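You operate a simulated robot arm through the tools that you are given. There is no shell and no other tool.

You run a simulated robot arm. Do the job below in one go: nothing can be reset, and whatever is moved stays where it is left.

JOB
Switch the middle hot plate off, wipe up the wet patch beside it and switch it on again.
Fine: the orange bag goes in the steel bowl; teal scouring pad, put back before the plate goes on. What is to be rubbed or washed off counts as gone when no trace of it is left.

Only the result counts: the job must be done as asked and must still hold three seconds after the hand-in. Knocking over, shifting, dropping, spilling or breaking anything else fails it.

ROBOT AND FRAMES
A 6-joint arm with a two-finger gripper, fixed in place. Base frame: the origin is at the foot of the arm, x ahead of it, y to its left, z up. Lengths are in mm, angles in rad, forces in N, time in s.
It reaches about 1298 mm from its shoulder. Its first joint turns from -2.601 to 2.601 rad. Payload 1.57 kg.
Tool frame: the origin (TCP) lies between the finger pads and is the grasp point; the fingertips stand 21 mm ahead of it; z points along the fingers, y is the line along which they close. The gripper opens to 70 mm. The gripper's body begins 50 mm behind the TCP.
Orientation is told as [roll, pitch, yaw] about the base's x, y, z axes, in that order, counted from this pose: with the fingers straight down and closing along the base's y, the tool's x points along the base's -x, its y along +y and its z along -z.

CONTROLS
- The arm moves only by the tool play_rows. Its argument "series" is a list of rows, each a list of 7 numbers: the shift along the tool's x, y, z in mm, then the turn, a rotation vector about the tool's x, y, z in rad, then the finger opening in mm, from 0 to 70. In form: [[dx, dy, dz, wx, wy, wz, grip], ...]. A call has 1 to 20 rows; each row shifts and turns the commanded pose from where the row before left it, along the tool's axes as they then stand. Rows are played at 5 a second. More than 50 mm and 0.15 rad between two rows, or a gripper value outside its range, and nothing of the call is played. Where a pose cannot be reached the arm comes as near as it can. A force on the tool above 40 N (or 10 N above the force at the start of the call, whichever is more), or a blocked arm, ends the call early, and 0.2 s more pass. Each finger halts on what it meets, pressing with about 30 N; the grip force reading is that of the motor and also rises with nothing between the fingers. The clock runs only during rows and for 0.2 s after the last one: add rows that do not move to give the fingers time. It gives the time, the measured TCP pose, the force on the tool (base axes), the opening and the grip force at its end, in the units of the frame above (readings bear some noise), with the torque about the TCP (base axes, N m) and any sound that the robot's microphone picked up.
- Cameras (640 x 400 px; columns grow to the right, rows downward): "scene" is fixed at [399.1, 499.1, 1501.7]; the picture's right is [-0.97, -0.25, 0.00], its down [-0.11, 0.44, -0.89] and it looks along [0.22, -0.86, -0.46] (base axes); focal length 376 px, centre (320, 200). "wrist" rides on the gripper at [79, 4, -81] in the tool frame; the picture's right is [-0.05, 1.00, 0.00], its down [-0.67, -0.04, -0.74] and it looks along [-0.74, -0.04, 0.67] (tool axes); focal length 256 px, centre (320, 200). There is no depth. A picture from a camera that has moved, and an enlarged one, comes with that camera's place and axes in the base frame and with its lens.
- capture(camera): a new picture of that camera. It takes no simulated time.
- raise_lower(by): slides the trunk up (or, below 0, down) by that many mm; the arm rides with it, the base frame stays. It gives what a move gives, with no picture.
- close_up(camera, box): a new picture of the part [left, top, right, bottom] of that camera's present view, enlarged. It takes no simulated time.
- job_done(): hands the job in; it is judged then, once.

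Nothing tells you positions but the pictures and the camera data. Unless the task says otherwise, let go and move clear before handing in.

The tools are called by a JSON object that holds its "method" and its "body". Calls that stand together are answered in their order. play_rows: Moves the arm, as the interface text tells. Its arguments: {"type":"object","properties":{"series":{"type":"array"}},"required":["series"]} The other tools are called the same way: raise_lower (by) slides the trunk up or down; capture (camera) takes a picture; close_up (camera, box) takes an enlarged picture of a part of a camera's view; job_done () hands the job in.

At the start:

```text
time: 0.0
eef_pos: [478.9, -415.9, 1200.4]
tool_rot: [0.002, 0.0, -0.001]
wrist_force: [-0.6, 0.5, 0.6]
moment: [-0.03, 0.0, 0.03]
opening: 70.2
grasp_force: 0.0
trunk travel left (down, up): [-882.0, 88.0]
```

scene: 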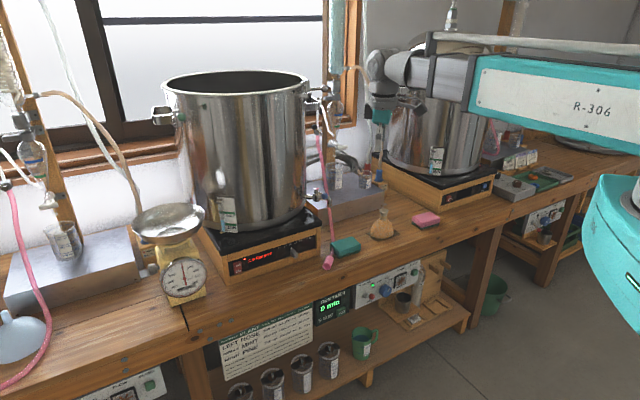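
wrist: 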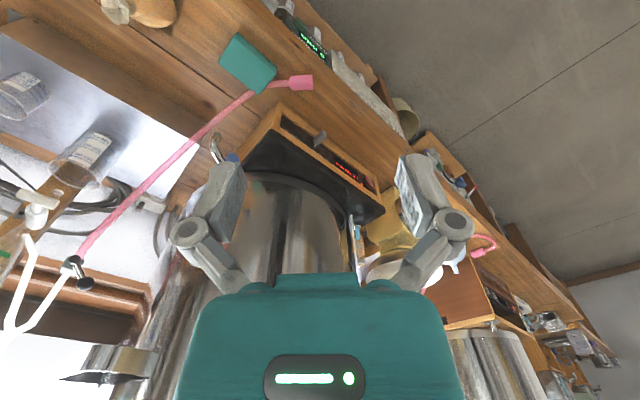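

The scene shows a bench with two big pots on hot plates, a teal pad, a pink pad, an orange bag and a scale with a steel bowl. I'll look closer at each before moving anything.

{"method": "close_up", "body": {"camera": "scene", "box": [180, 180, 340, 280]}}

{"method": "close_up", "body": {"camera": "scene", "box": [320, 170, 480, 270]}}

{"method": "close_up", "body": {"camera": "scene", "box": [100, 190, 260, 290]}}

{"method": "close_up", "body": {"camera": "scene", "box": [200, 280, 440, 400]}}

{"method": "close_up", "body": {"camera": "scene", "box": [380, 130, 600, 270]}}

{"method": "close_up", "body": {"camera": "wrist", "box": [160, 20, 420, 240]}}

```text
4.00 times, centred on (260, 230) of scene
camera zoom: at [399.1, 499.1, 1501.7], right [-0.97, -0.25, 0.0], down [-0.11, 0.44, -0.89], along [0.22, -0.86, -0.46], focal length 1504 px, centre (560, 80)
```

zoom: 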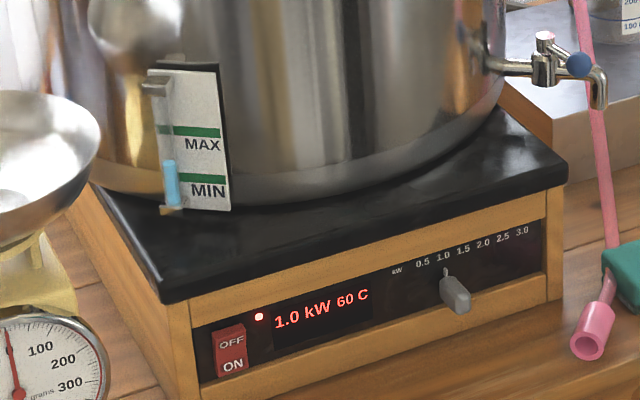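

```text
4.00 times, centred on (400, 220) of scene
camera zoom: at [399.1, 499.1, 1501.7], right [-0.97, -0.25, 0.0], down [-0.11, 0.44, -0.89], along [0.22, -0.86, -0.46], focal length 1504 px, centre (0, 120)
```

zoom: 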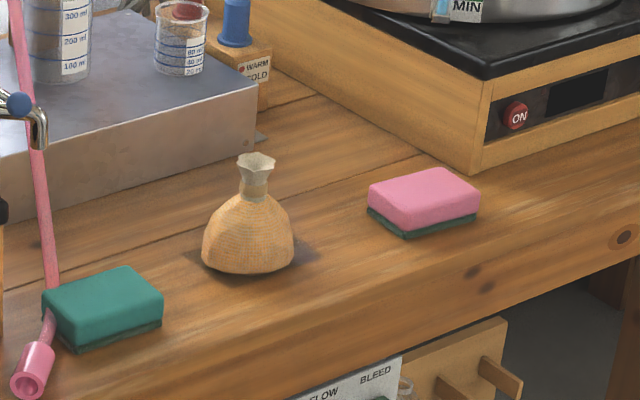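

```text
4.00 times, centred on (180, 240) of scene
camera zoom: at [399.1, 499.1, 1501.7], right [-0.97, -0.25, 0.0], down [-0.11, 0.44, -0.89], along [0.22, -0.86, -0.46], focal length 1504 px, centre (880, 40)
```

zoom: 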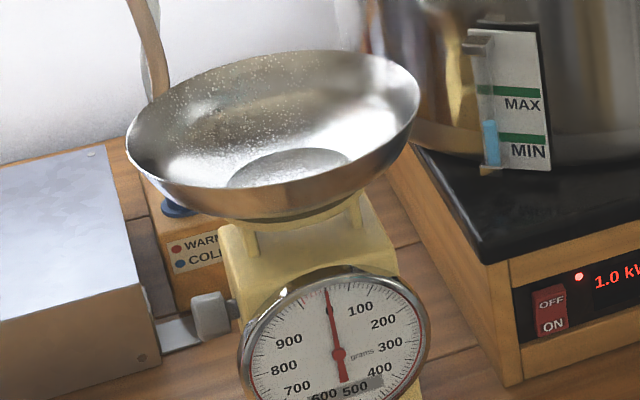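

```text
2.67 times, centred on (320, 340) of scene
camera zoom: at [399.1, 499.1, 1501.7], right [-0.97, -0.25, 0.0], down [-0.11, 0.44, -0.89], along [0.22, -0.86, -0.46], focal length 1003 px, centre (320, -173)
```

zoom: 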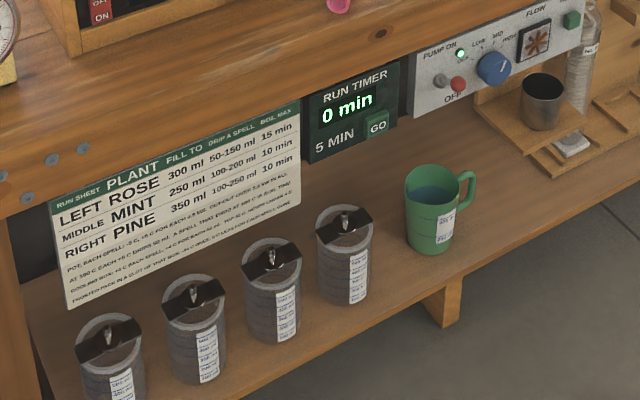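

```text
2.86 times, centred on (490, 200) of scene
camera zoom: at [399.1, 499.1, 1501.7], right [-0.97, -0.25, 0.0], down [-0.11, 0.44, -0.89], along [0.22, -0.86, -0.46], focal length 1074 px, centre (-166, 200)
```

zoom: 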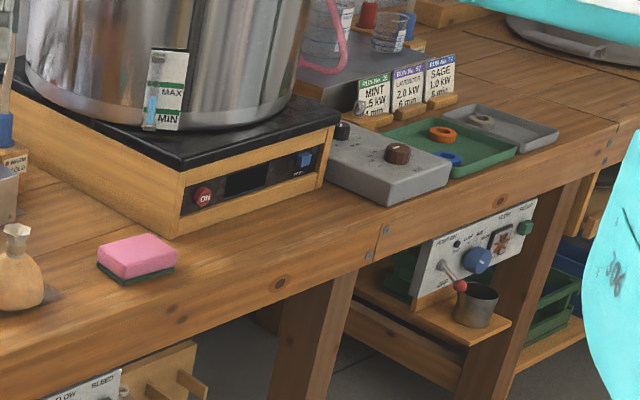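

```text
1.82 times, centred on (290, 130) of wrist
camera zoom: at [400.8, -413.9, 1282.5], right [0.05, 1.0, 0.0], down [0.67, -0.04, 0.74], along [0.74, -0.04, -0.67], focal length 465 px, centre (374, 327)
```

zoom: 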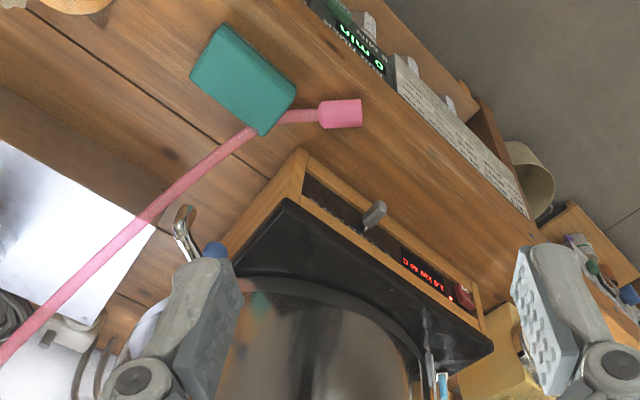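

I see the middle plate ("1.0 kW 60 C") with a red OFF/ON rocker at roughly (860, -313, 809), and the teal pad at roughly (578, -561, 766). The bench runs diagonally to the base, and the orange bag seems to stand on the wet patch. Next I'll turn the wrist to face the bench squarely so I can measure better.

{"method": "play_rows", "body": {"series": [[0, 0, 0, 0, 0, 0.14, 70], [0, 0, 0, 0, 0, 0.14, 70], [0, 0, 0, 0, 0, 0.14, 70], [0, 0, 0, 0, 0, 0.14, 70], [0, 0, 0, 0, 0, 0.14, 70], [0, 0, 0, 0, 0, 0.13, 70]]}}

{"method": "capture", "body": {"camera": "wrist"}}

{"method": "capture", "body": {"camera": "scene"}}

```text
time: 1.4
eef_pos: [480.0, -417.0, 1202.1]
tool_rot: [0.001, 0.001, -0.832]
wrist_force: [-0.1, 0.5, 0.9]
moment: [0.04, 0.01, 0.03]
opening: 70.4
grasp_force: 0.1
trunk travel left (down, up): [-882.0, 88.0]
```

```text
taken
camera wrist: at [429.9, -356.8, 1282.5], right [0.77, 0.63, 0.0], down [0.42, -0.52, 0.74], along [0.47, -0.58, -0.67], focal length 256 px, centre (320, 200)
```

wrist: 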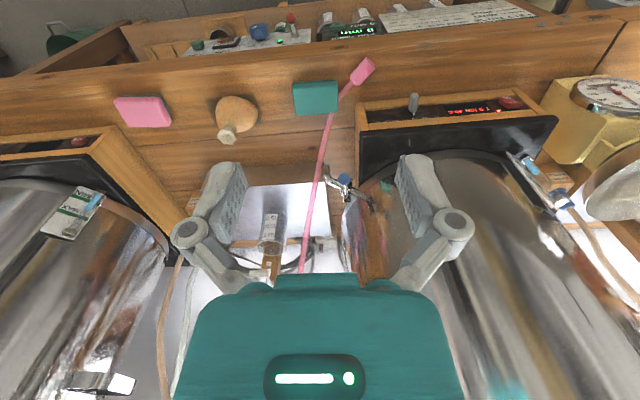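

```text
taken
```

scene: 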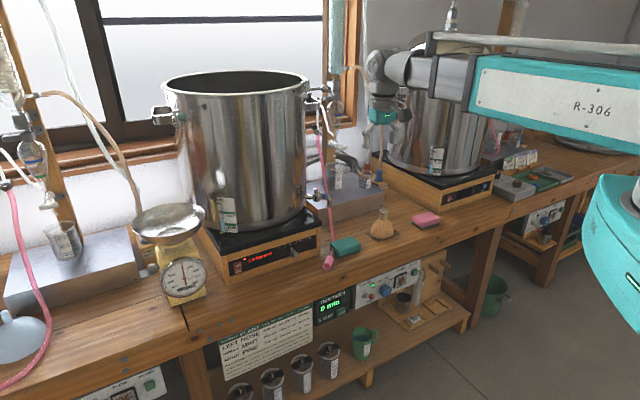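

The view is now nearly square to the bench: pink pad, bag, teal pad and the plate's front line up from left to right. I'll zoom into these parts for detail.

{"method": "close_up", "body": {"camera": "wrist", "box": [190, 50, 390, 175]}}

{"method": "close_up", "body": {"camera": "wrist", "box": [340, 60, 580, 210]}}

{"method": "close_up", "body": {"camera": "scene", "box": [350, 195, 430, 245]}}

{"method": "close_up", "body": {"camera": "scene", "box": [310, 225, 390, 275]}}

{"method": "close_up", "body": {"camera": "wrist", "box": [500, 60, 640, 230]}}

```text
3.20 times, centred on (290, 112) of wrist
camera zoom: at [429.9, -356.8, 1282.5], right [0.77, 0.63, 0.0], down [0.42, -0.52, 0.74], along [0.47, -0.58, -0.67], focal length 819 px, centre (416, 480)
```

zoom: 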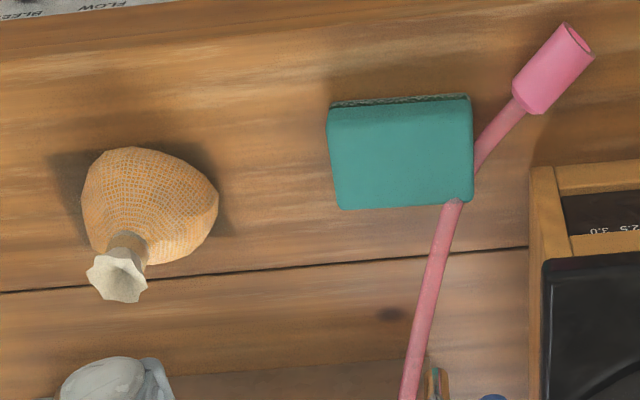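

```text
2.67 times, centred on (460, 135) of wrist
camera zoom: at [429.9, -356.8, 1282.5], right [0.77, 0.63, 0.0], down [0.42, -0.52, 0.74], along [0.47, -0.58, -0.67], focal length 683 px, centre (-53, 373)
```

zoom: 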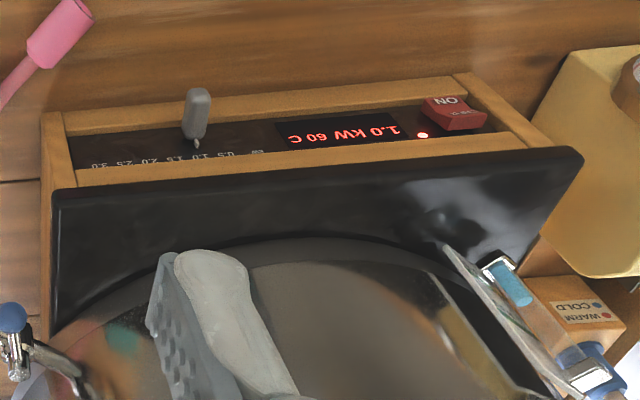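

```text
8.00 times, centred on (390, 220) of scene
camera zoom: at [399.1, 499.1, 1501.7], right [-0.97, -0.25, 0.0], down [-0.11, 0.44, -0.89], along [0.22, -0.86, -0.46], focal length 3008 px, centre (-240, 40)
```

zoom: 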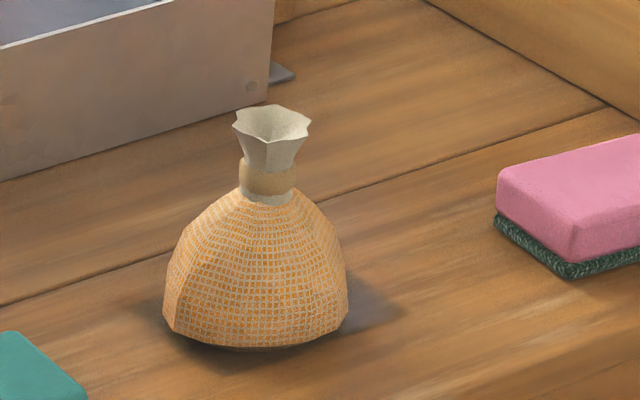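

```text
8.00 times, centred on (350, 250) of scene
camera zoom: at [399.1, 499.1, 1501.7], right [-0.97, -0.25, 0.0], down [-0.11, 0.44, -0.89], along [0.22, -0.86, -0.46], focal length 3008 px, centre (80, -200)
```

zoom: 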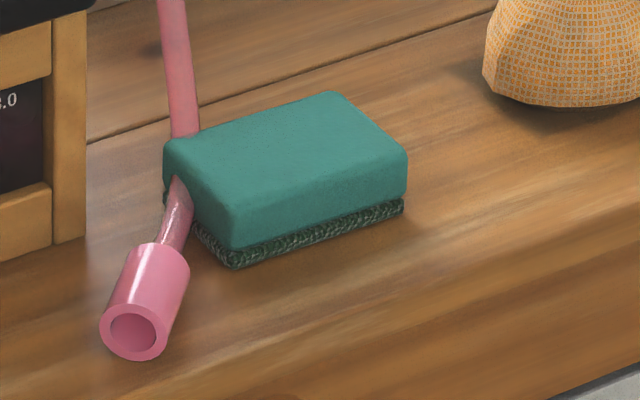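

```text
2.35 times, centred on (570, 145) of wrist
camera zoom: at [429.9, -356.8, 1282.5], right [0.77, 0.63, 0.0], down [0.42, -0.52, 0.74], along [0.47, -0.58, -0.67], focal length 602 px, centre (-268, 329)
```

zoom: 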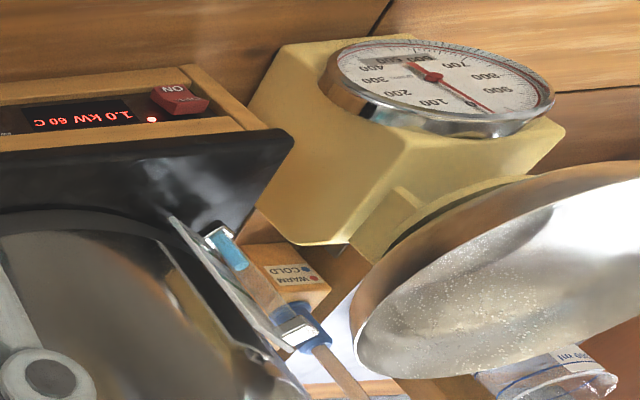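

The wet patch is a dark stain right under the bag, and the pink hose lies right at the corner of the teal pad. The scale with its steel bowl is to the right of the plate in this picture. I'll slide along the bench to see the rocker and bowl from straight in front.

{"method": "play_rows", "body": {"series": [[0, 40, 0, 0, 0, 0, 70], [0, 40, 0, 0, 0, 0, 70], [0, 40, 0, 0, 0, 0, 70], [0, 40, 0, 0, 0, 0, 70], [0, 40, 0, 0, 0, 0, 70], [0, 40, 0, 0, 0, 0, 70], [0, 40, 0, 0, 0, 0, 70], [0, 40, 0, 0, 0, 0, 70]]}}

{"method": "capture", "body": {"camera": "wrist"}}

{"method": "capture", "body": {"camera": "scene"}}

```text
time: 3.2
eef_pos: [716.3, -200.1, 1201.4]
tool_rot: [-0.001, 0.0, -0.83]
wrist_force: [0.1, 0.4, -0.1]
moment: [0.02, 0.0, 0.0]
opening: 70.0
grasp_force: 0.0
trunk travel left (down, up): [-882.0, 88.0]
```

```text
taken
camera wrist: at [666.3, -139.6, 1282.3], right [0.77, 0.63, 0.0], down [0.42, -0.52, 0.74], along [0.47, -0.58, -0.67], focal length 256 px, centre (320, 200)
```

wrist: 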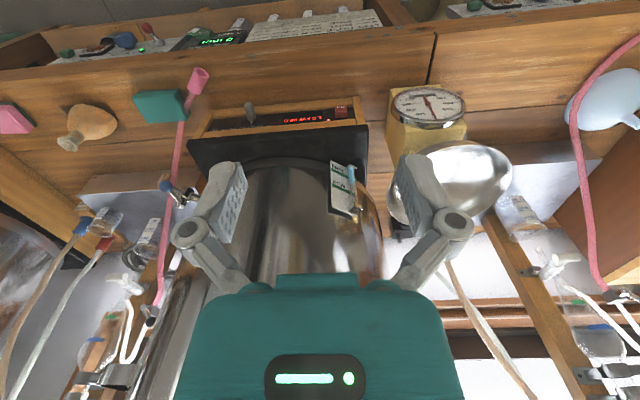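

```text
taken
```

scene: 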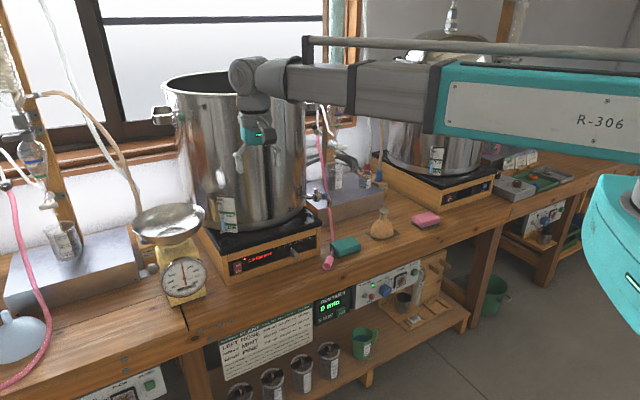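

From here the rocker, display and steel bowl on the scale are all in view. I'll zoom in to measure them.

{"method": "close_up", "body": {"camera": "wrist", "box": [360, 70, 560, 250]}}

{"method": "close_up", "body": {"camera": "wrist", "box": [180, 80, 380, 205]}}

{"method": "close_up", "body": {"camera": "wrist", "box": [280, 90, 380, 150]}}

{"method": "close_up", "body": {"camera": "scene", "box": [220, 250, 284, 290]}}

{"method": "close_up", "body": {"camera": "wrist", "box": [0, 50, 240, 200]}}

```text
2.22 times, centred on (460, 160) of wrist
camera zoom: at [666.3, -139.6, 1282.3], right [0.77, 0.63, 0.0], down [0.42, -0.52, 0.74], along [0.47, -0.58, -0.67], focal length 569 px, centre (9, 289)
```

zoom: 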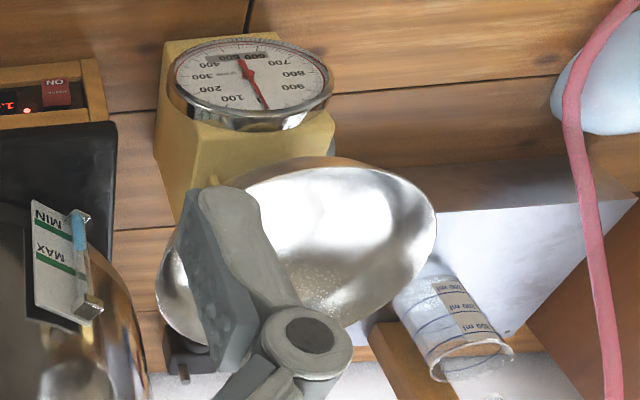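

```text
3.20 times, centred on (280, 142) of wrist
camera zoom: at [666.3, -139.6, 1282.3], right [0.77, 0.63, 0.0], down [0.42, -0.52, 0.74], along [0.47, -0.58, -0.67], focal length 819 px, centre (448, 384)
```

zoom: 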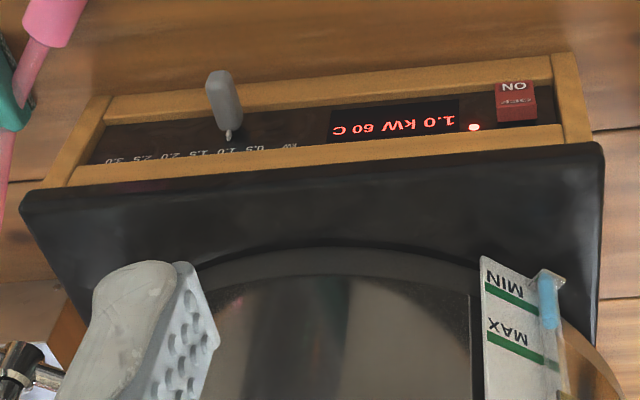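

```text
6.40 times, centred on (330, 120) of wrist
camera zoom: at [666.3, -139.6, 1282.3], right [0.77, 0.63, 0.0], down [0.42, -0.52, 0.74], along [0.47, -0.58, -0.67], focal length 1638 px, centre (256, 712)
```

zoom: 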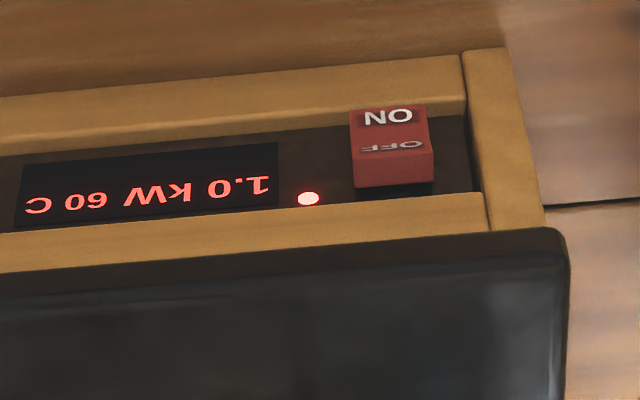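

```text
10.00 times, centred on (252, 270) of scene
camera zoom: at [399.1, 499.1, 1501.7], right [-0.97, -0.25, 0.0], down [-0.11, 0.44, -0.89], along [0.22, -0.86, -0.46], focal length 3760 px, centre (1000, -500)
```

zoom: 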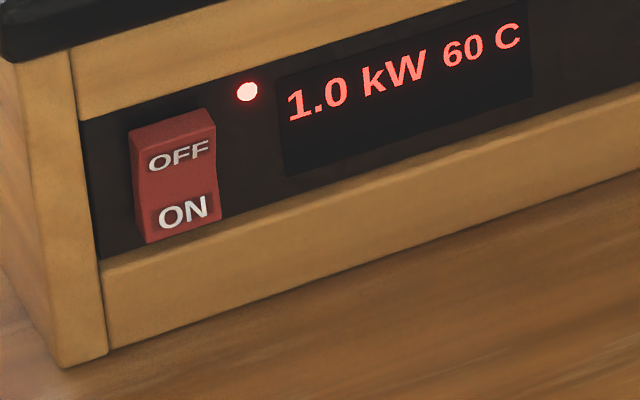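

```text
2.67 times, centred on (120, 125) of wrist
camera zoom: at [666.3, -139.6, 1282.3], right [0.77, 0.63, 0.0], down [0.42, -0.52, 0.74], along [0.47, -0.58, -0.67], focal length 683 px, centre (853, 400)
```

zoom: 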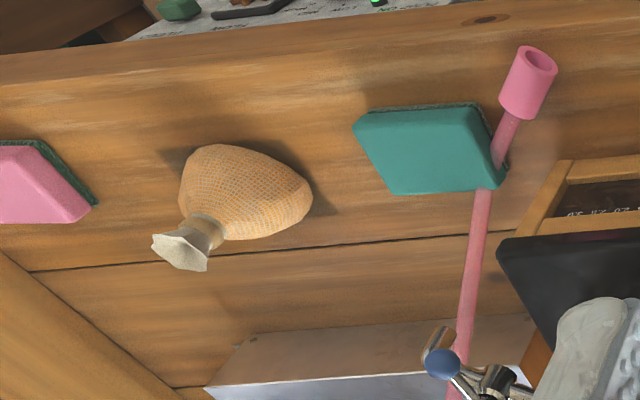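

I take the rocker's OFF half to be near (859, -308, 824), the teal pad top near (583, -555, 773), the bag's neck near (471, -694, 825) and the bowl rim centre near (1000, -226, 997). I'll lower the trunk in front of the bench edge, then tilt the closed fingers forward to face the rocker.

{"method": "raise_lower", "body": {"by": -330}}

{"method": "capture", "body": {"camera": "scene"}}

{"method": "capture", "body": {"camera": "wrist"}}

```text
time: 6.5
eef_pos: [715.7, -201.7, 869.7]
tool_rot: [0.0, 0.0, -0.831]
wrist_force: [0.7, 0.3, -0.6]
moment: [-0.01, 0.0, -0.05]
opening: 70.0
grasp_force: 0.0
trunk travel left (down, up): [-552.0, 418.0]
```

```text
taken
```

scene: 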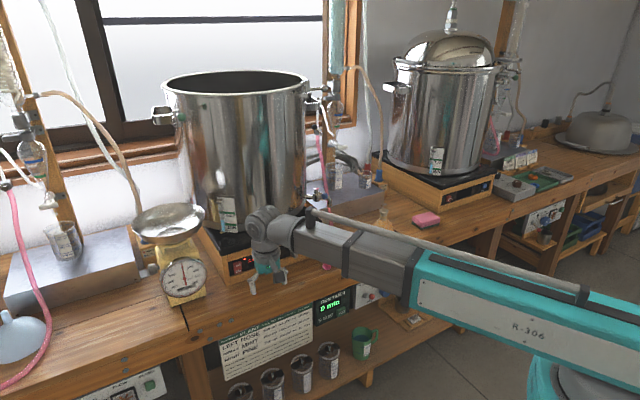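

```text
taken
camera wrist: at [665.3, -140.1, 952.5], right [0.77, 0.63, 0.0], down [0.42, -0.52, 0.74], along [0.47, -0.58, -0.67], focal length 256 px, centre (320, 200)
```

wrist: 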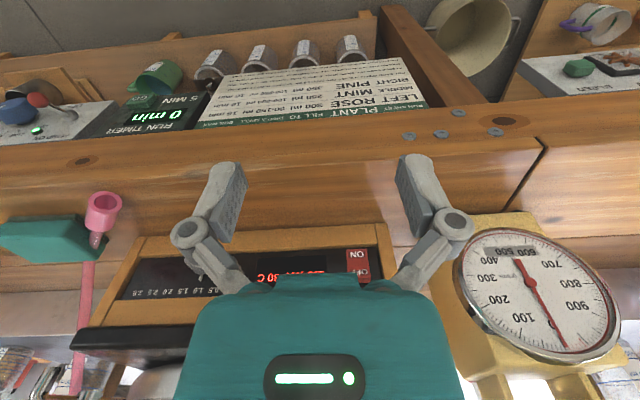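

The gripper is now in front of the plate, with the rocker just right of centre in the view. I'll close the fingers, move 34 mm along the bench and tilt 45° forward, still well away from the panel.

{"method": "play_rows", "body": {"series": [[0, 17, 0, 0, 0, 0, 30], [0, 17, 0, 0, 0, 0, 0], [0, 0, 0, 0, -0.131, 0, 0], [0, 0, 0, 0, -0.131, 0, 0], [0, 0, 0, 0, -0.131, 0, 0], [0, 0, 0, 0, -0.131, 0, 0], [0, 0, 0, 0, -0.131, 0, 0], [0, 0, 0, 0, -0.131, 0, 0]]}}

{"method": "capture", "body": {"camera": "wrist"}}

{"method": "capture", "body": {"camera": "scene"}}

```text
time: 8.2
eef_pos: [741.1, -178.5, 925.1]
tool_rot: [0.001, -0.791, -0.828]
wrist_force: [-0.6, -0.9, -0.2]
moment: [-0.03, 0.0, -0.05]
opening: 0.0
grasp_force: 28.4
out of reach, approached as far as the arm can: row 4, 5, 6, 7, 8
trunk travel left (down, up): [-552.0, 418.0]
```

```text
taken
camera wrist: at [667.3, -92.4, 927.2], right [0.76, 0.65, 0.04], down [-0.07, 0.02, 1.0], along [0.64, -0.76, 0.06], focal length 256 px, centre (320, 200)
```

wrist: 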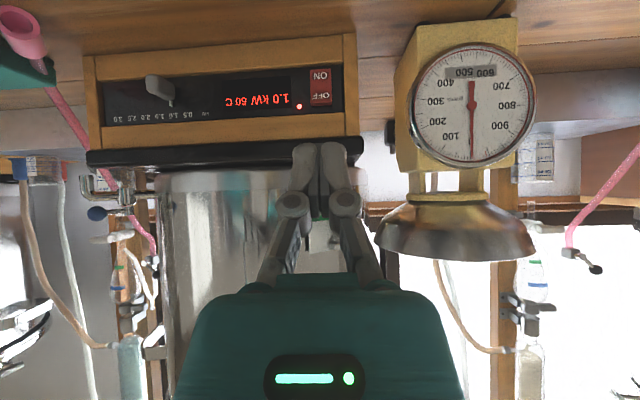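

```text
taken
```

scene: 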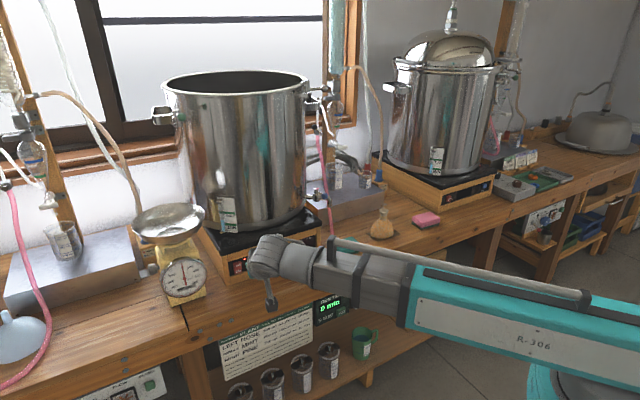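

The tilt is right but the arm ended 55 mm higher (z 925) since it can't fold lower at this trunk height; the rocker is clearly visible ahead. I'll zoom in on it to fix its height before lowering the trunk.

{"method": "close_up", "body": {"camera": "wrist", "box": [270, 40, 380, 170]}}

{"method": "close_up", "body": {"camera": "wrist", "box": [80, 20, 380, 200]}}

```text
3.08 times, centred on (325, 105) of wrist
camera zoom: at [667.3, -92.4, 927.2], right [0.76, 0.65, 0.04], down [-0.07, 0.02, 1.0], along [0.64, -0.76, 0.06], focal length 788 px, centre (305, 492)
```

zoom: 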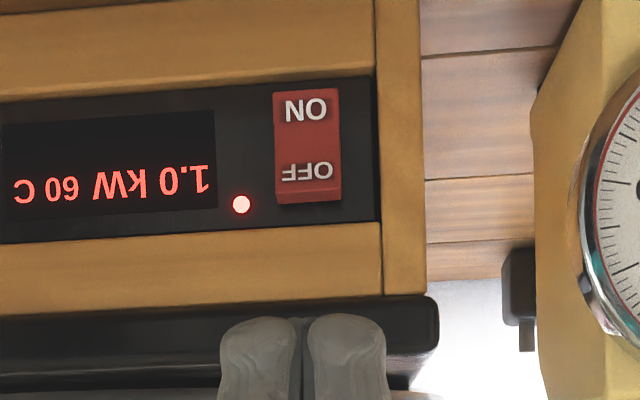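

```text
2.13 times, centred on (230, 110) of wrist
camera zoom: at [667.3, -92.4, 927.2], right [0.76, 0.65, 0.04], down [-0.07, 0.02, 1.0], along [0.64, -0.76, 0.06], focal length 546 px, centre (512, 392)
```

zoom: 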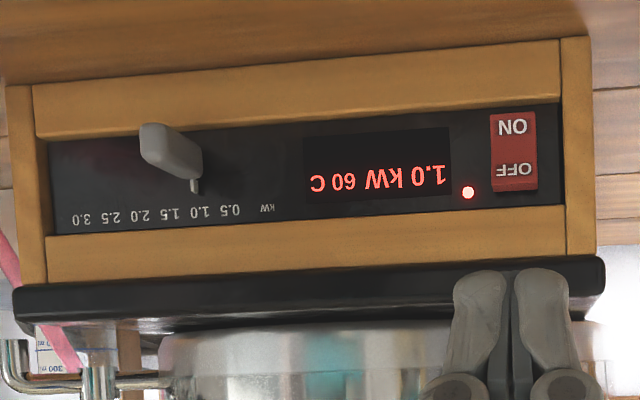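

The rocker spans about z 797–839, centred at u≈423 along the bench, with the OFF half sticking out at z≈828. I'll lower the trunk so the fingertips come level with the OFF half, still 150 mm in front of it.

{"method": "raise_lower", "body": {"by": -87}}

{"method": "play_rows", "body": {"series": [[0, 0, 0, 0, 0, 0, 0]]}}

```text
time: 9.5
eef_pos: [739.3, -178.1, 839.7]
tool_rot: [0.0, -0.785, -0.828]
wrist_force: [0.3, -0.4, 1.0]
moment: [0.02, 0.01, 0.01]
opening: 0.2
grasp_force: 27.9
trunk travel left (down, up): [-465.0, 505.0]
```

```text
time: 9.9
eef_pos: [740.9, -178.5, 838.6]
tool_rot: [0.0, -0.786, -0.831]
wrist_force: [0.8, -0.9, -0.3]
moment: [0.0, 0.01, 0.04]
opening: 0.0
grasp_force: 28.5
trunk travel left (down, up): [-465.0, 505.0]
```

The fingertips are level with the OFF half now (TCP z 838.6). I'll go forward 120 mm, stopping about 30 mm short of the rocker, and check the view.

{"method": "play_rows", "body": {"series": [[-21.2, -1, 21.2, 0, 0, 0, 0], [-21.2, -1, 21.2, 0, 0, 0, 0], [-21.2, 0, 21.2, 0, 0, 0, 0], [-21.2, 0, 21.2, 0, 0, 0, 0]]}}

{"method": "capture", "body": {"camera": "wrist"}}

{"method": "close_up", "body": {"camera": "wrist", "box": [240, 80, 400, 230]}}

{"method": "capture", "body": {"camera": "scene"}}

```text
time: 10.9
eef_pos: [820.5, -268.5, 838.3]
tool_rot: [-0.001, -0.785, -0.828]
wrist_force: [-0.5, 0.4, -0.4]
moment: [0.01, 0.02, 0.02]
opening: 0.0
grasp_force: 28.3
trunk travel left (down, up): [-465.0, 505.0]
```

```text
taken
camera wrist: at [747.0, -182.2, 840.2], right [0.76, 0.65, 0.04], down [-0.06, 0.02, 1.0], along [0.64, -0.76, 0.05], focal length 256 px, centre (320, 200)
```

wrist: 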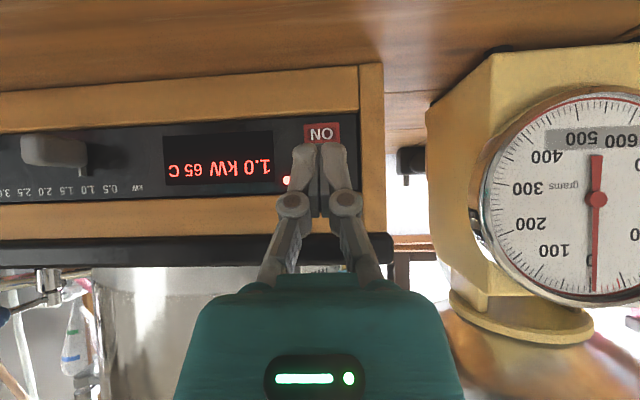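

```text
2.67 times, centred on (320, 155) of wrist
camera zoom: at [747.0, -182.2, 840.2], right [0.76, 0.65, 0.04], down [-0.06, 0.02, 1.0], along [0.64, -0.76, 0.05], focal length 683 px, centre (320, 320)
```

zoom: 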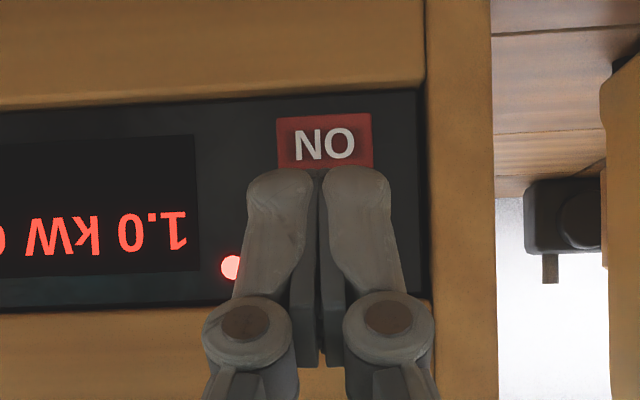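

```text
taken
```

scene: 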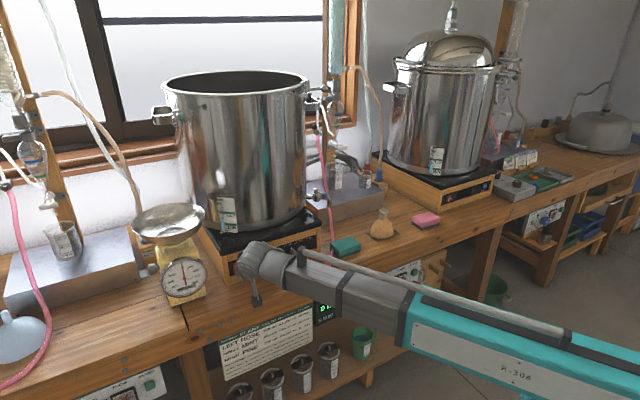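

The closed fingers line up with the rocker's OFF half, about 30 mm short of it. The display now reads 65 C. I'll press forward slowly and watch the force and the sound.

{"method": "play_rows", "body": {"series": [[-7.07, 0, 7.07, 0, 0, 0, 0], [-7.07, 0, 7.07, 0, 0, 0, 0], [-5, 0, 5, 0, 0, 0, 0], [-2.5, 0, 2.5, 0, 0, 0, 0], [-2.5, 0, 2.5, 0, 0, 0, 0], [-2.5, 0, 2.5, 0, 0, 0, 0], [-2.5, 0, 2.5, 0, 0, 0, 0]]}}

{"method": "capture", "body": {"camera": "wrist"}}

{"method": "close_up", "body": {"camera": "scene", "box": [210, 220, 340, 300]}}

```text
time: 12.5
eef_pos: [847.1, -296.8, 839.0]
tool_rot: [0.001, -0.783, -0.829]
wrist_force: [-17.6, 20.2, -5.4]
moment: [0.25, 0.26, 0.19]
opening: 0.0
grasp_force: 28.1
trunk travel left (down, up): [-465.0, 505.0]
```

```text
taken
camera wrist: at [772.6, -209.9, 840.7], right [0.76, 0.65, 0.04], down [-0.06, 0.02, 1.0], along [0.64, -0.76, 0.05], focal length 256 px, centre (320, 200)
```

wrist: 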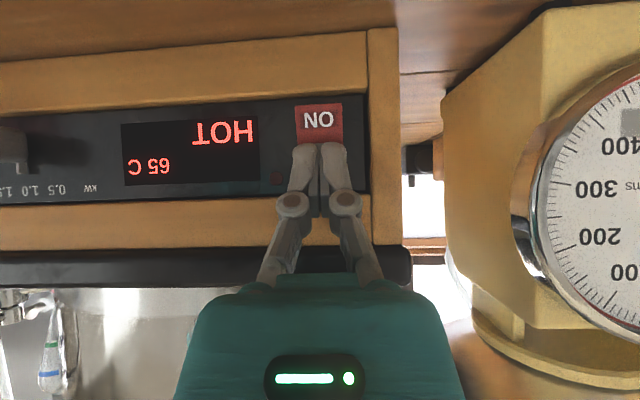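

```text
4.92 times, centred on (275, 260) of scene
camera zoom: at [399.1, 499.1, 1501.7], right [-0.97, -0.25, 0.0], down [-0.11, 0.44, -0.89], along [0.22, -0.86, -0.46], focal length 1851 px, centre (542, -95)
```

zoom: 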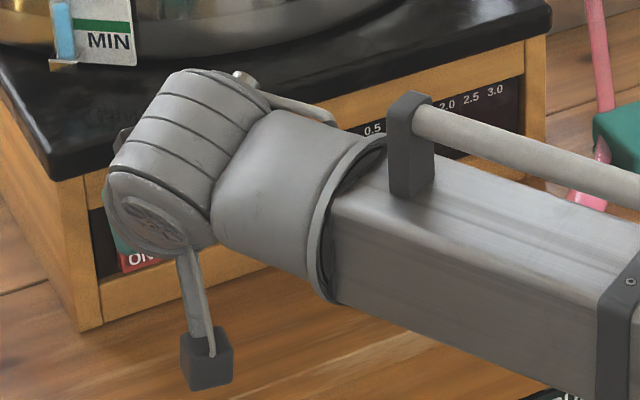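

The plate is off: the lamp is out and the display shows "HOT 65 C". I'll back away along the same line, then check the rocker is staying put.

{"method": "play_rows", "body": {"series": [[7.07, 0, -7.07, 0, 0, 0, 0], [21.2, 0, -21.2, 0, 0, 0, 0], [21.2, 0, -21.2, 0, 0, 0, 0], [21.2, 0, -21.2, 0, 0, 0, 0], [21.2, 0, -21.2, 0, 0, 0, 0]]}}

{"method": "capture", "body": {"camera": "wrist"}}

{"method": "close_up", "body": {"camera": "wrist", "box": [260, 60, 400, 170]}}

```text
time: 13.7
eef_pos: [759.7, -202.3, 839.8]
tool_rot: [0.0, -0.786, -0.829]
wrist_force: [0.2, -0.4, -1.2]
moment: [-0.01, 0.0, 0.01]
opening: 0.0
grasp_force: 28.3
trunk travel left (down, up): [-465.0, 505.0]
```

```text
taken
camera wrist: at [686.9, -116.6, 840.1], right [0.76, 0.65, 0.04], down [-0.06, 0.02, 1.0], along [0.64, -0.76, 0.05], focal length 256 px, centre (320, 200)
```

wrist: 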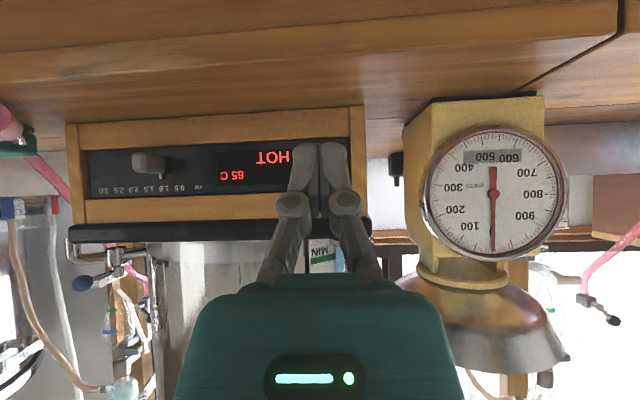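

```text
3.64 times, centred on (330, 115) of wrist
camera zoom: at [686.9, -116.6, 840.1], right [0.76, 0.65, 0.04], down [-0.06, 0.02, 1.0], along [0.64, -0.76, 0.05], focal length 931 px, centre (284, 509)
```

zoom: 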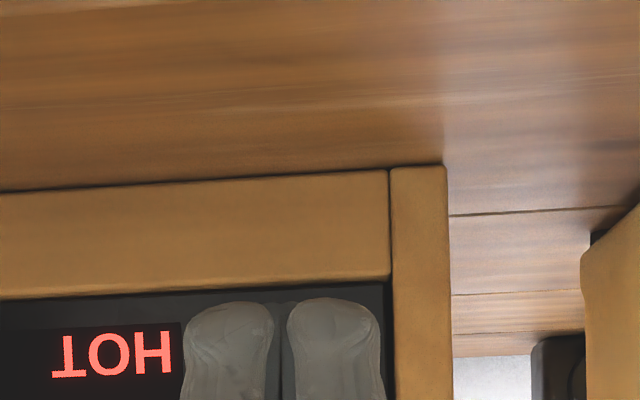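

The panel is clear and I'm 100 mm back from it. Next I bring the fingers upright, rise to about z 920, open them and travel along the front of the bench to the bag.

{"method": "play_rows", "body": {"series": [[0, 0, 0, 0, 0.131, 0, 0], [0, 0, 0, 0, 0.131, 0, 0], [0, 0, 0, 0, 0.131, 0, 0], [0, 0, 0, 0, 0.131, 0, 0], [0, 0, 0, 0, 0.131, 0, 0], [0, 0, 0, 0, 0.131, 0, 0], [0, 0, -40, 0, 0, 0, 0], [0, 0, -40, 0, 0, 0, 0]]}}

{"method": "play_rows", "body": {"series": [[0, -45, 0, 0, 0, 0, 70], [0, -45, 0, 0, 0, 0, 70], [0, -45, 0, 0, 0, 0, 70], [0, -45, 0, 0, 0, 0, 70], [0, -45, 0, 0, 0, 0, 70], [0, -45, 0, 0, 0, 0, 70], [0, -45, 0, 0, 0, 0, 70], [0, -45, 0, 0, 0, 0, 70], [0, -45, 0, 0, 0, 0, 70], [0, -45, 0, 0, 0, 0, 70], [0, -45, 0, 0, 0, 0, 70], [0, -45, 0, 0, 0, 0, 70]]}}

{"method": "capture", "body": {"camera": "wrist"}}

{"method": "capture", "body": {"camera": "scene"}}

```text
time: 15.5
eef_pos: [759.9, -203.0, 783.6]
tool_rot: [-0.001, 0.001, -0.83]
wrist_force: [-0.4, 0.1, -0.2]
moment: [-0.02, -0.03, 0.0]
opening: 0.1
grasp_force: 28.4
out of reach, approached as far as the arm can: row 1, 2, 3, 4, 5, 7, 8
trunk travel left (down, up): [-465.0, 505.0]
```

```text
time: 18.1
eef_pos: [361.0, -567.7, 783.9]
tool_rot: [0.001, -0.001, -0.828]
wrist_force: [0.3, 0.7, 0.5]
moment: [-0.03, -0.01, -0.03]
opening: 69.9
grasp_force: 0.0
trunk travel left (down, up): [-465.0, 505.0]
```

```text
taken
camera wrist: at [310.3, -507.4, 865.6], right [0.77, 0.63, 0.0], down [0.42, -0.52, 0.74], along [0.47, -0.58, -0.67], focal length 256 px, centre (320, 200)
```

wrist: 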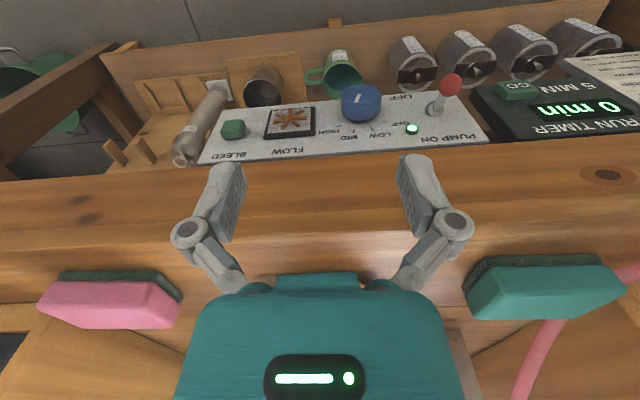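

```text
taken
```

scene: 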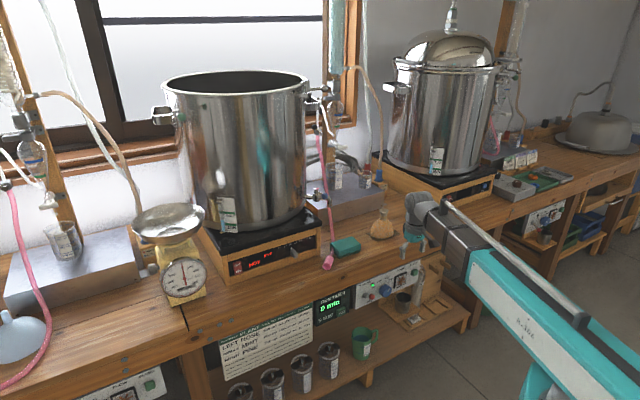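

The plate shows off (HOT) in the scene view. I've learned the arm keeps a fixed height at a given tilt, so height has to come from the trunk. I'll raise the trunk 140 mm and then look at the bag before reaching over it.

{"method": "raise_lower", "body": {"by": 150}}

{"method": "capture", "body": {"camera": "wrist"}}

{"method": "close_up", "body": {"camera": "scene", "box": [330, 170, 450, 260]}}

```text
time: 19.8
eef_pos: [361.2, -566.9, 933.8]
tool_rot: [0.001, 0.001, -0.828]
wrist_force: [0.3, -0.1, 0.0]
moment: [-0.01, -0.01, 0.04]
opening: 70.1
grasp_force: 0.1
trunk travel left (down, up): [-615.0, 355.0]
```

```text
taken
camera wrist: at [310.7, -507.1, 1015.5], right [0.77, 0.63, 0.0], down [0.42, -0.52, 0.74], along [0.47, -0.58, -0.67], focal length 256 px, centre (320, 200)
```

wrist: 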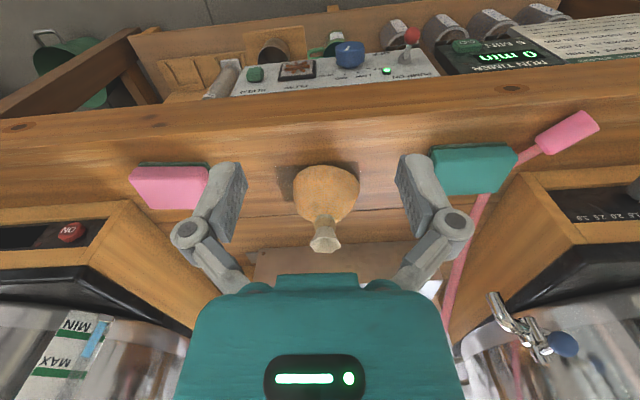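

```text
4.44 times, centred on (390, 215) of scene
camera zoom: at [399.1, 499.1, 1501.7], right [-0.97, -0.25, 0.0], down [-0.11, 0.44, -0.89], along [0.22, -0.86, -0.46], focal length 1671 px, centre (9, 133)
```

zoom: 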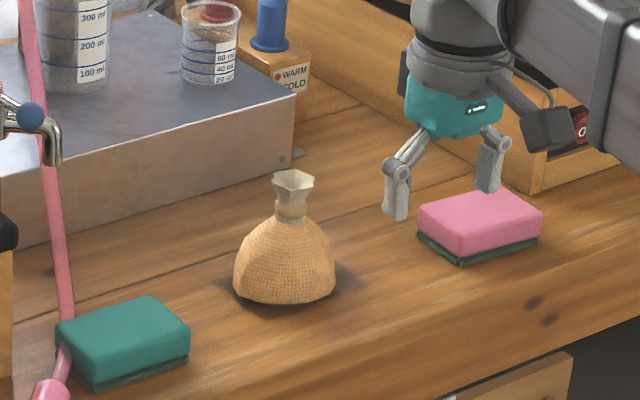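

The bag's neck sits at about (471, -694.5, 825), in agreement with the earlier measurements. I'll extend over it at z≈934 and check the alignment before lowering.

{"method": "play_rows", "body": {"series": [[-42.1, -1.3, 0, 0, 0, 0, 70], [-42.1, -1.3, 0, 0, 0, 0, 70], [-42.1, -1.3, 0, 0, 0, 0, 70], [-42.1, -1.2, 0, 0, 0, 0, 70], [0, 0, 0, 0, 0, 0, 70]]}}

{"method": "capture", "body": {"camera": "wrist"}}

{"method": "close_up", "body": {"camera": "scene", "box": [330, 140, 450, 260]}}

```text
time: 21.0
eef_pos: [471.6, -696.2, 933.7]
tool_rot: [0.0, 0.001, -0.83]
wrist_force: [0.5, 1.0, 0.5]
moment: [-0.01, 0.0, 0.01]
opening: 70.0
grasp_force: 0.0
trunk travel left (down, up): [-615.0, 355.0]
```

```text
taken
camera wrist: at [421.3, -635.6, 1015.4], right [0.77, 0.63, 0.0], down [0.42, -0.52, 0.74], along [0.47, -0.58, -0.67], focal length 256 px, centre (320, 200)
```

wrist: 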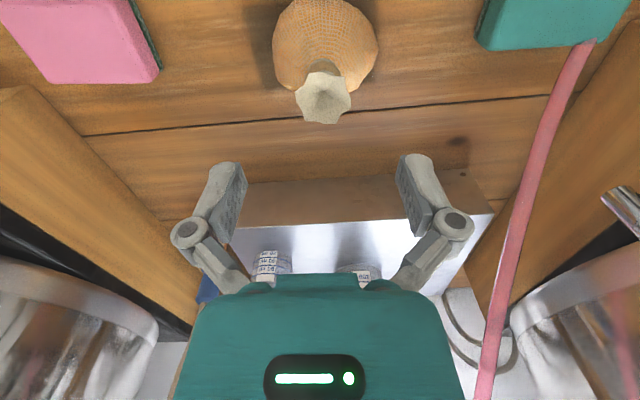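

```text
3.33 times, centred on (390, 200) of scene
camera zoom: at [399.1, 499.1, 1501.7], right [-0.97, -0.25, 0.0], down [-0.11, 0.44, -0.89], along [0.22, -0.86, -0.46], focal length 1254 px, centre (87, 200)
```

zoom: 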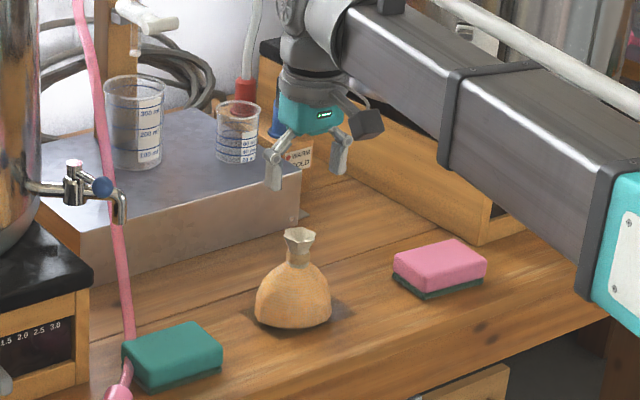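

The fingers straddle the bag's neck line, centred within a few millimetres. I'll nudge back 3 mm, lower to z≈830, and close on the neck.

{"method": "play_rows", "body": {"series": [[3, 0, 0, 0, 0, 0, 70]]}}

{"method": "raise_lower", "body": {"by": -104}}

{"method": "capture", "body": {"camera": "wrist"}}

{"method": "close_up", "body": {"camera": "scene", "box": [340, 180, 440, 250]}}

```text
time: 21.4
eef_pos: [468.3, -693.4, 933.5]
tool_rot: [0.001, 0.001, -0.829]
wrist_force: [0.1, 0.6, 0.2]
moment: [-0.02, -0.01, 0.01]
opening: 70.1
grasp_force: 0.0
trunk travel left (down, up): [-615.0, 355.0]
```

```text
time: 22.8
eef_pos: [468.1, -693.2, 829.7]
tool_rot: [-0.003, 0.0, -0.832]
wrist_force: [0.2, 0.7, 0.6]
moment: [-0.02, 0.0, -0.01]
opening: 69.9
grasp_force: 0.0
trunk travel left (down, up): [-511.0, 459.0]
```

```text
taken
camera wrist: at [418.5, -633.1, 911.6], right [0.77, 0.63, 0.0], down [0.42, -0.52, 0.74], along [0.47, -0.58, -0.67], focal length 256 px, centre (320, 200)
```

wrist: 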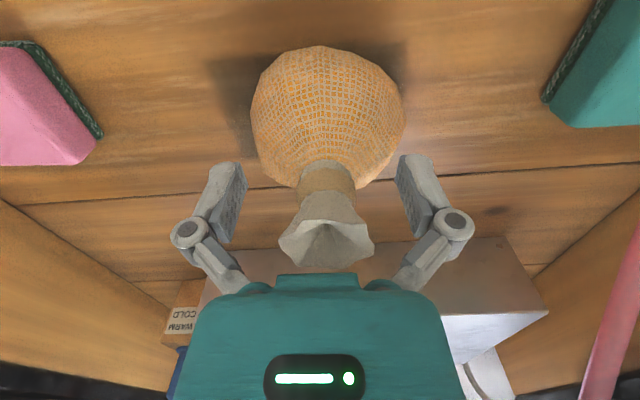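

```text
5.71 times, centred on (390, 215) of scene
camera zoom: at [399.1, 499.1, 1501.7], right [-0.97, -0.25, 0.0], down [-0.11, 0.44, -0.89], along [0.22, -0.86, -0.46], focal length 2149 px, centre (-80, 114)
```

zoom: 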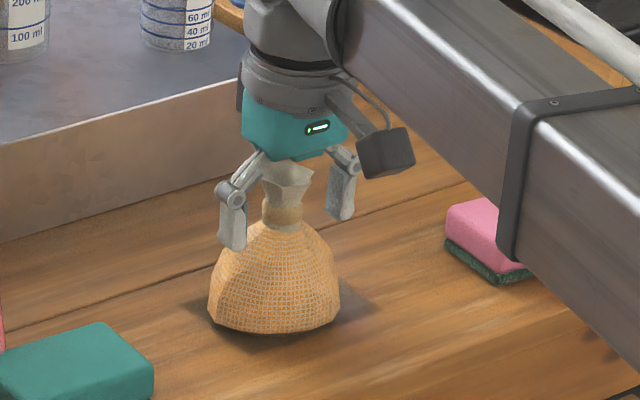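

The tie of the bag lies right between the finger pads. I'll close the fingers on it.

{"method": "play_rows", "body": {"series": [[0, 0, 0, 0, 0, 0, 40], [0, 0, 0, 0, 0, 0, 15], [0, 0, 0, 0, 0, 0, 10], [0, 0, 0, 0, 0, 0, 10], [0, 0, 0, 0, 0, 0, 10], [0, 0, 0, 0, 0, 0, 10]]}}

{"method": "capture", "body": {"camera": "wrist"}}

```text
time: 24.2
eef_pos: [469.0, -692.5, 833.9]
tool_rot: [-0.001, -0.003, -0.828]
wrist_force: [16.8, 1.7, 32.4]
moment: [0.35, -0.7, -0.14]
opening: 46.3
grasp_force: 30.2
trunk travel left (down, up): [-511.0, 459.0]
```

```text
taken
camera wrist: at [419.0, -631.4, 913.2], right [0.77, 0.64, 0.0], down [0.42, -0.51, 0.75], along [0.47, -0.58, -0.67], focal length 256 px, centre (320, 200)
```

wrist: 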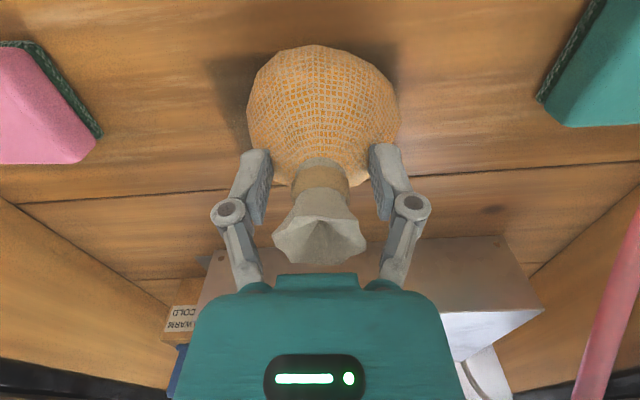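

The tips caught the bag's shoulder (opening 46 mm, 32 N upward) rather than the neck. I'll open again, go up about 13 mm and retry.

{"method": "play_rows", "body": {"series": [[0, 0, 0, 0, 0, 0, 70], [0, 0, 0, 0, 0, 0, 70], [0, 0, 0, 0, 0, 0, 70], [0, 0, 0, 0, 0, 0, 70]]}}

{"method": "raise_lower", "body": {"by": 13}}

{"method": "close_up", "body": {"camera": "wrist", "box": [200, 30, 440, 280]}}

{"method": "close_up", "body": {"camera": "scene", "box": [340, 180, 440, 250]}}

```text
time: 25.2
eef_pos: [468.3, -692.8, 830.4]
tool_rot: [0.0, 0.001, -0.83]
wrist_force: [-0.1, 0.3, 1.0]
moment: [-0.01, 0.01, -0.02]
opening: 70.0
grasp_force: 0.1
trunk travel left (down, up): [-511.0, 459.0]
```

```text
time: 25.8
eef_pos: [468.3, -693.5, 844.1]
tool_rot: [-0.001, -0.001, -0.829]
wrist_force: [-0.3, -0.1, 0.1]
moment: [0.01, 0.0, 0.01]
opening: 69.8
grasp_force: 0.0
trunk travel left (down, up): [-524.0, 446.0]
```

```text
1.60 times, centred on (320, 155) of wrist
camera zoom: at [418.7, -633.1, 924.6], right [0.77, 0.63, 0.0], down [0.42, -0.52, 0.74], along [0.47, -0.58, -0.67], focal length 410 px, centre (320, 272)
```

zoom: 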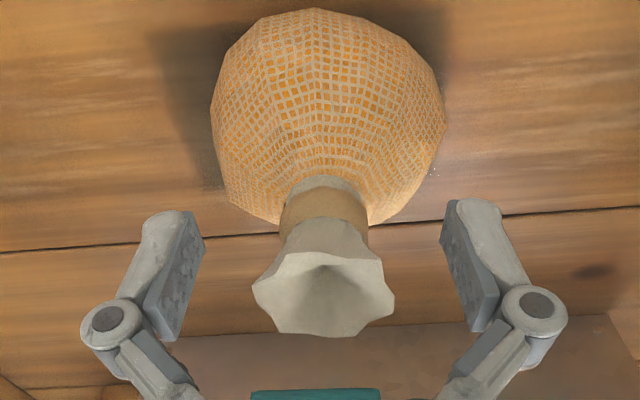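

```text
5.71 times, centred on (390, 215) of scene
camera zoom: at [399.1, 499.1, 1501.7], right [-0.97, -0.25, 0.0], down [-0.11, 0.44, -0.89], along [0.22, -0.86, -0.46], focal length 2149 px, centre (-80, 114)
```

zoom: 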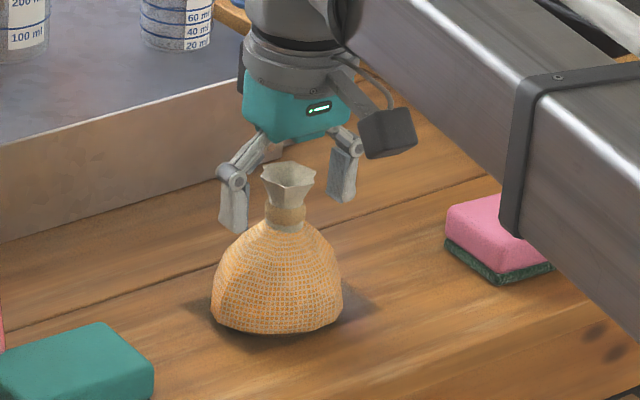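

Now the fingertips sit level with the tie, just above the shoulder. I'll close on it.

{"method": "play_rows", "body": {"series": [[-2, 0, 0, 0, 0, 0, 50], [0, 0, 0, 0, 0, 0, 20], [0, 0, 0, 0, 0, 0, 5], [0, 0, 0, 0, 0, 0, 5], [0, 0, 0, 0, 0, 0, 5], [0, 0, 0, 0, 0, 0, 5]]}}

{"method": "capture", "body": {"camera": "wrist"}}

{"method": "close_up", "body": {"camera": "scene", "box": [340, 180, 440, 250]}}

```text
time: 27.2
eef_pos: [470.3, -694.7, 843.9]
tool_rot: [0.002, 0.0, -0.829]
wrist_force: [6.5, 0.4, 10.4]
moment: [0.09, -0.14, -0.01]
opening: 28.4
grasp_force: 29.9
trunk travel left (down, up): [-524.0, 446.0]
```

```text
taken
camera wrist: at [420.3, -633.9, 925.2], right [0.77, 0.63, 0.0], down [0.42, -0.52, 0.75], along [0.47, -0.58, -0.67], focal length 256 px, centre (320, 200)
```

wrist: 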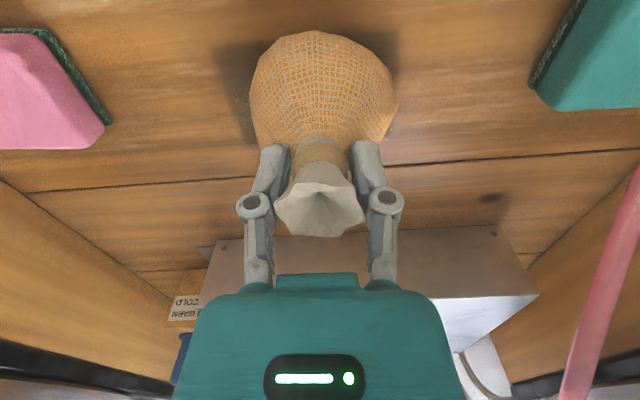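

```text
5.71 times, centred on (390, 215) of scene
camera zoom: at [399.1, 499.1, 1501.7], right [-0.97, -0.25, 0.0], down [-0.11, 0.44, -0.89], along [0.22, -0.86, -0.46], focal length 2149 px, centre (-80, 114)
```

zoom: 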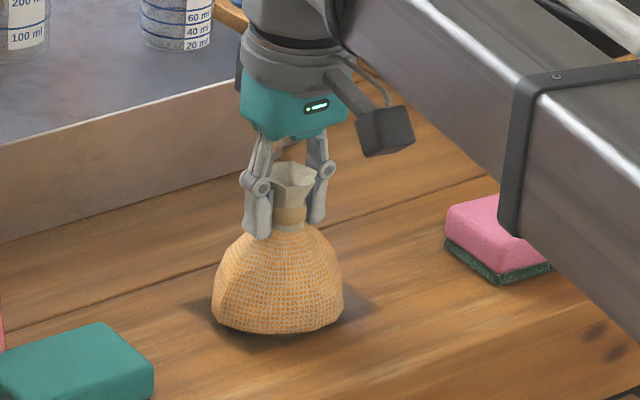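

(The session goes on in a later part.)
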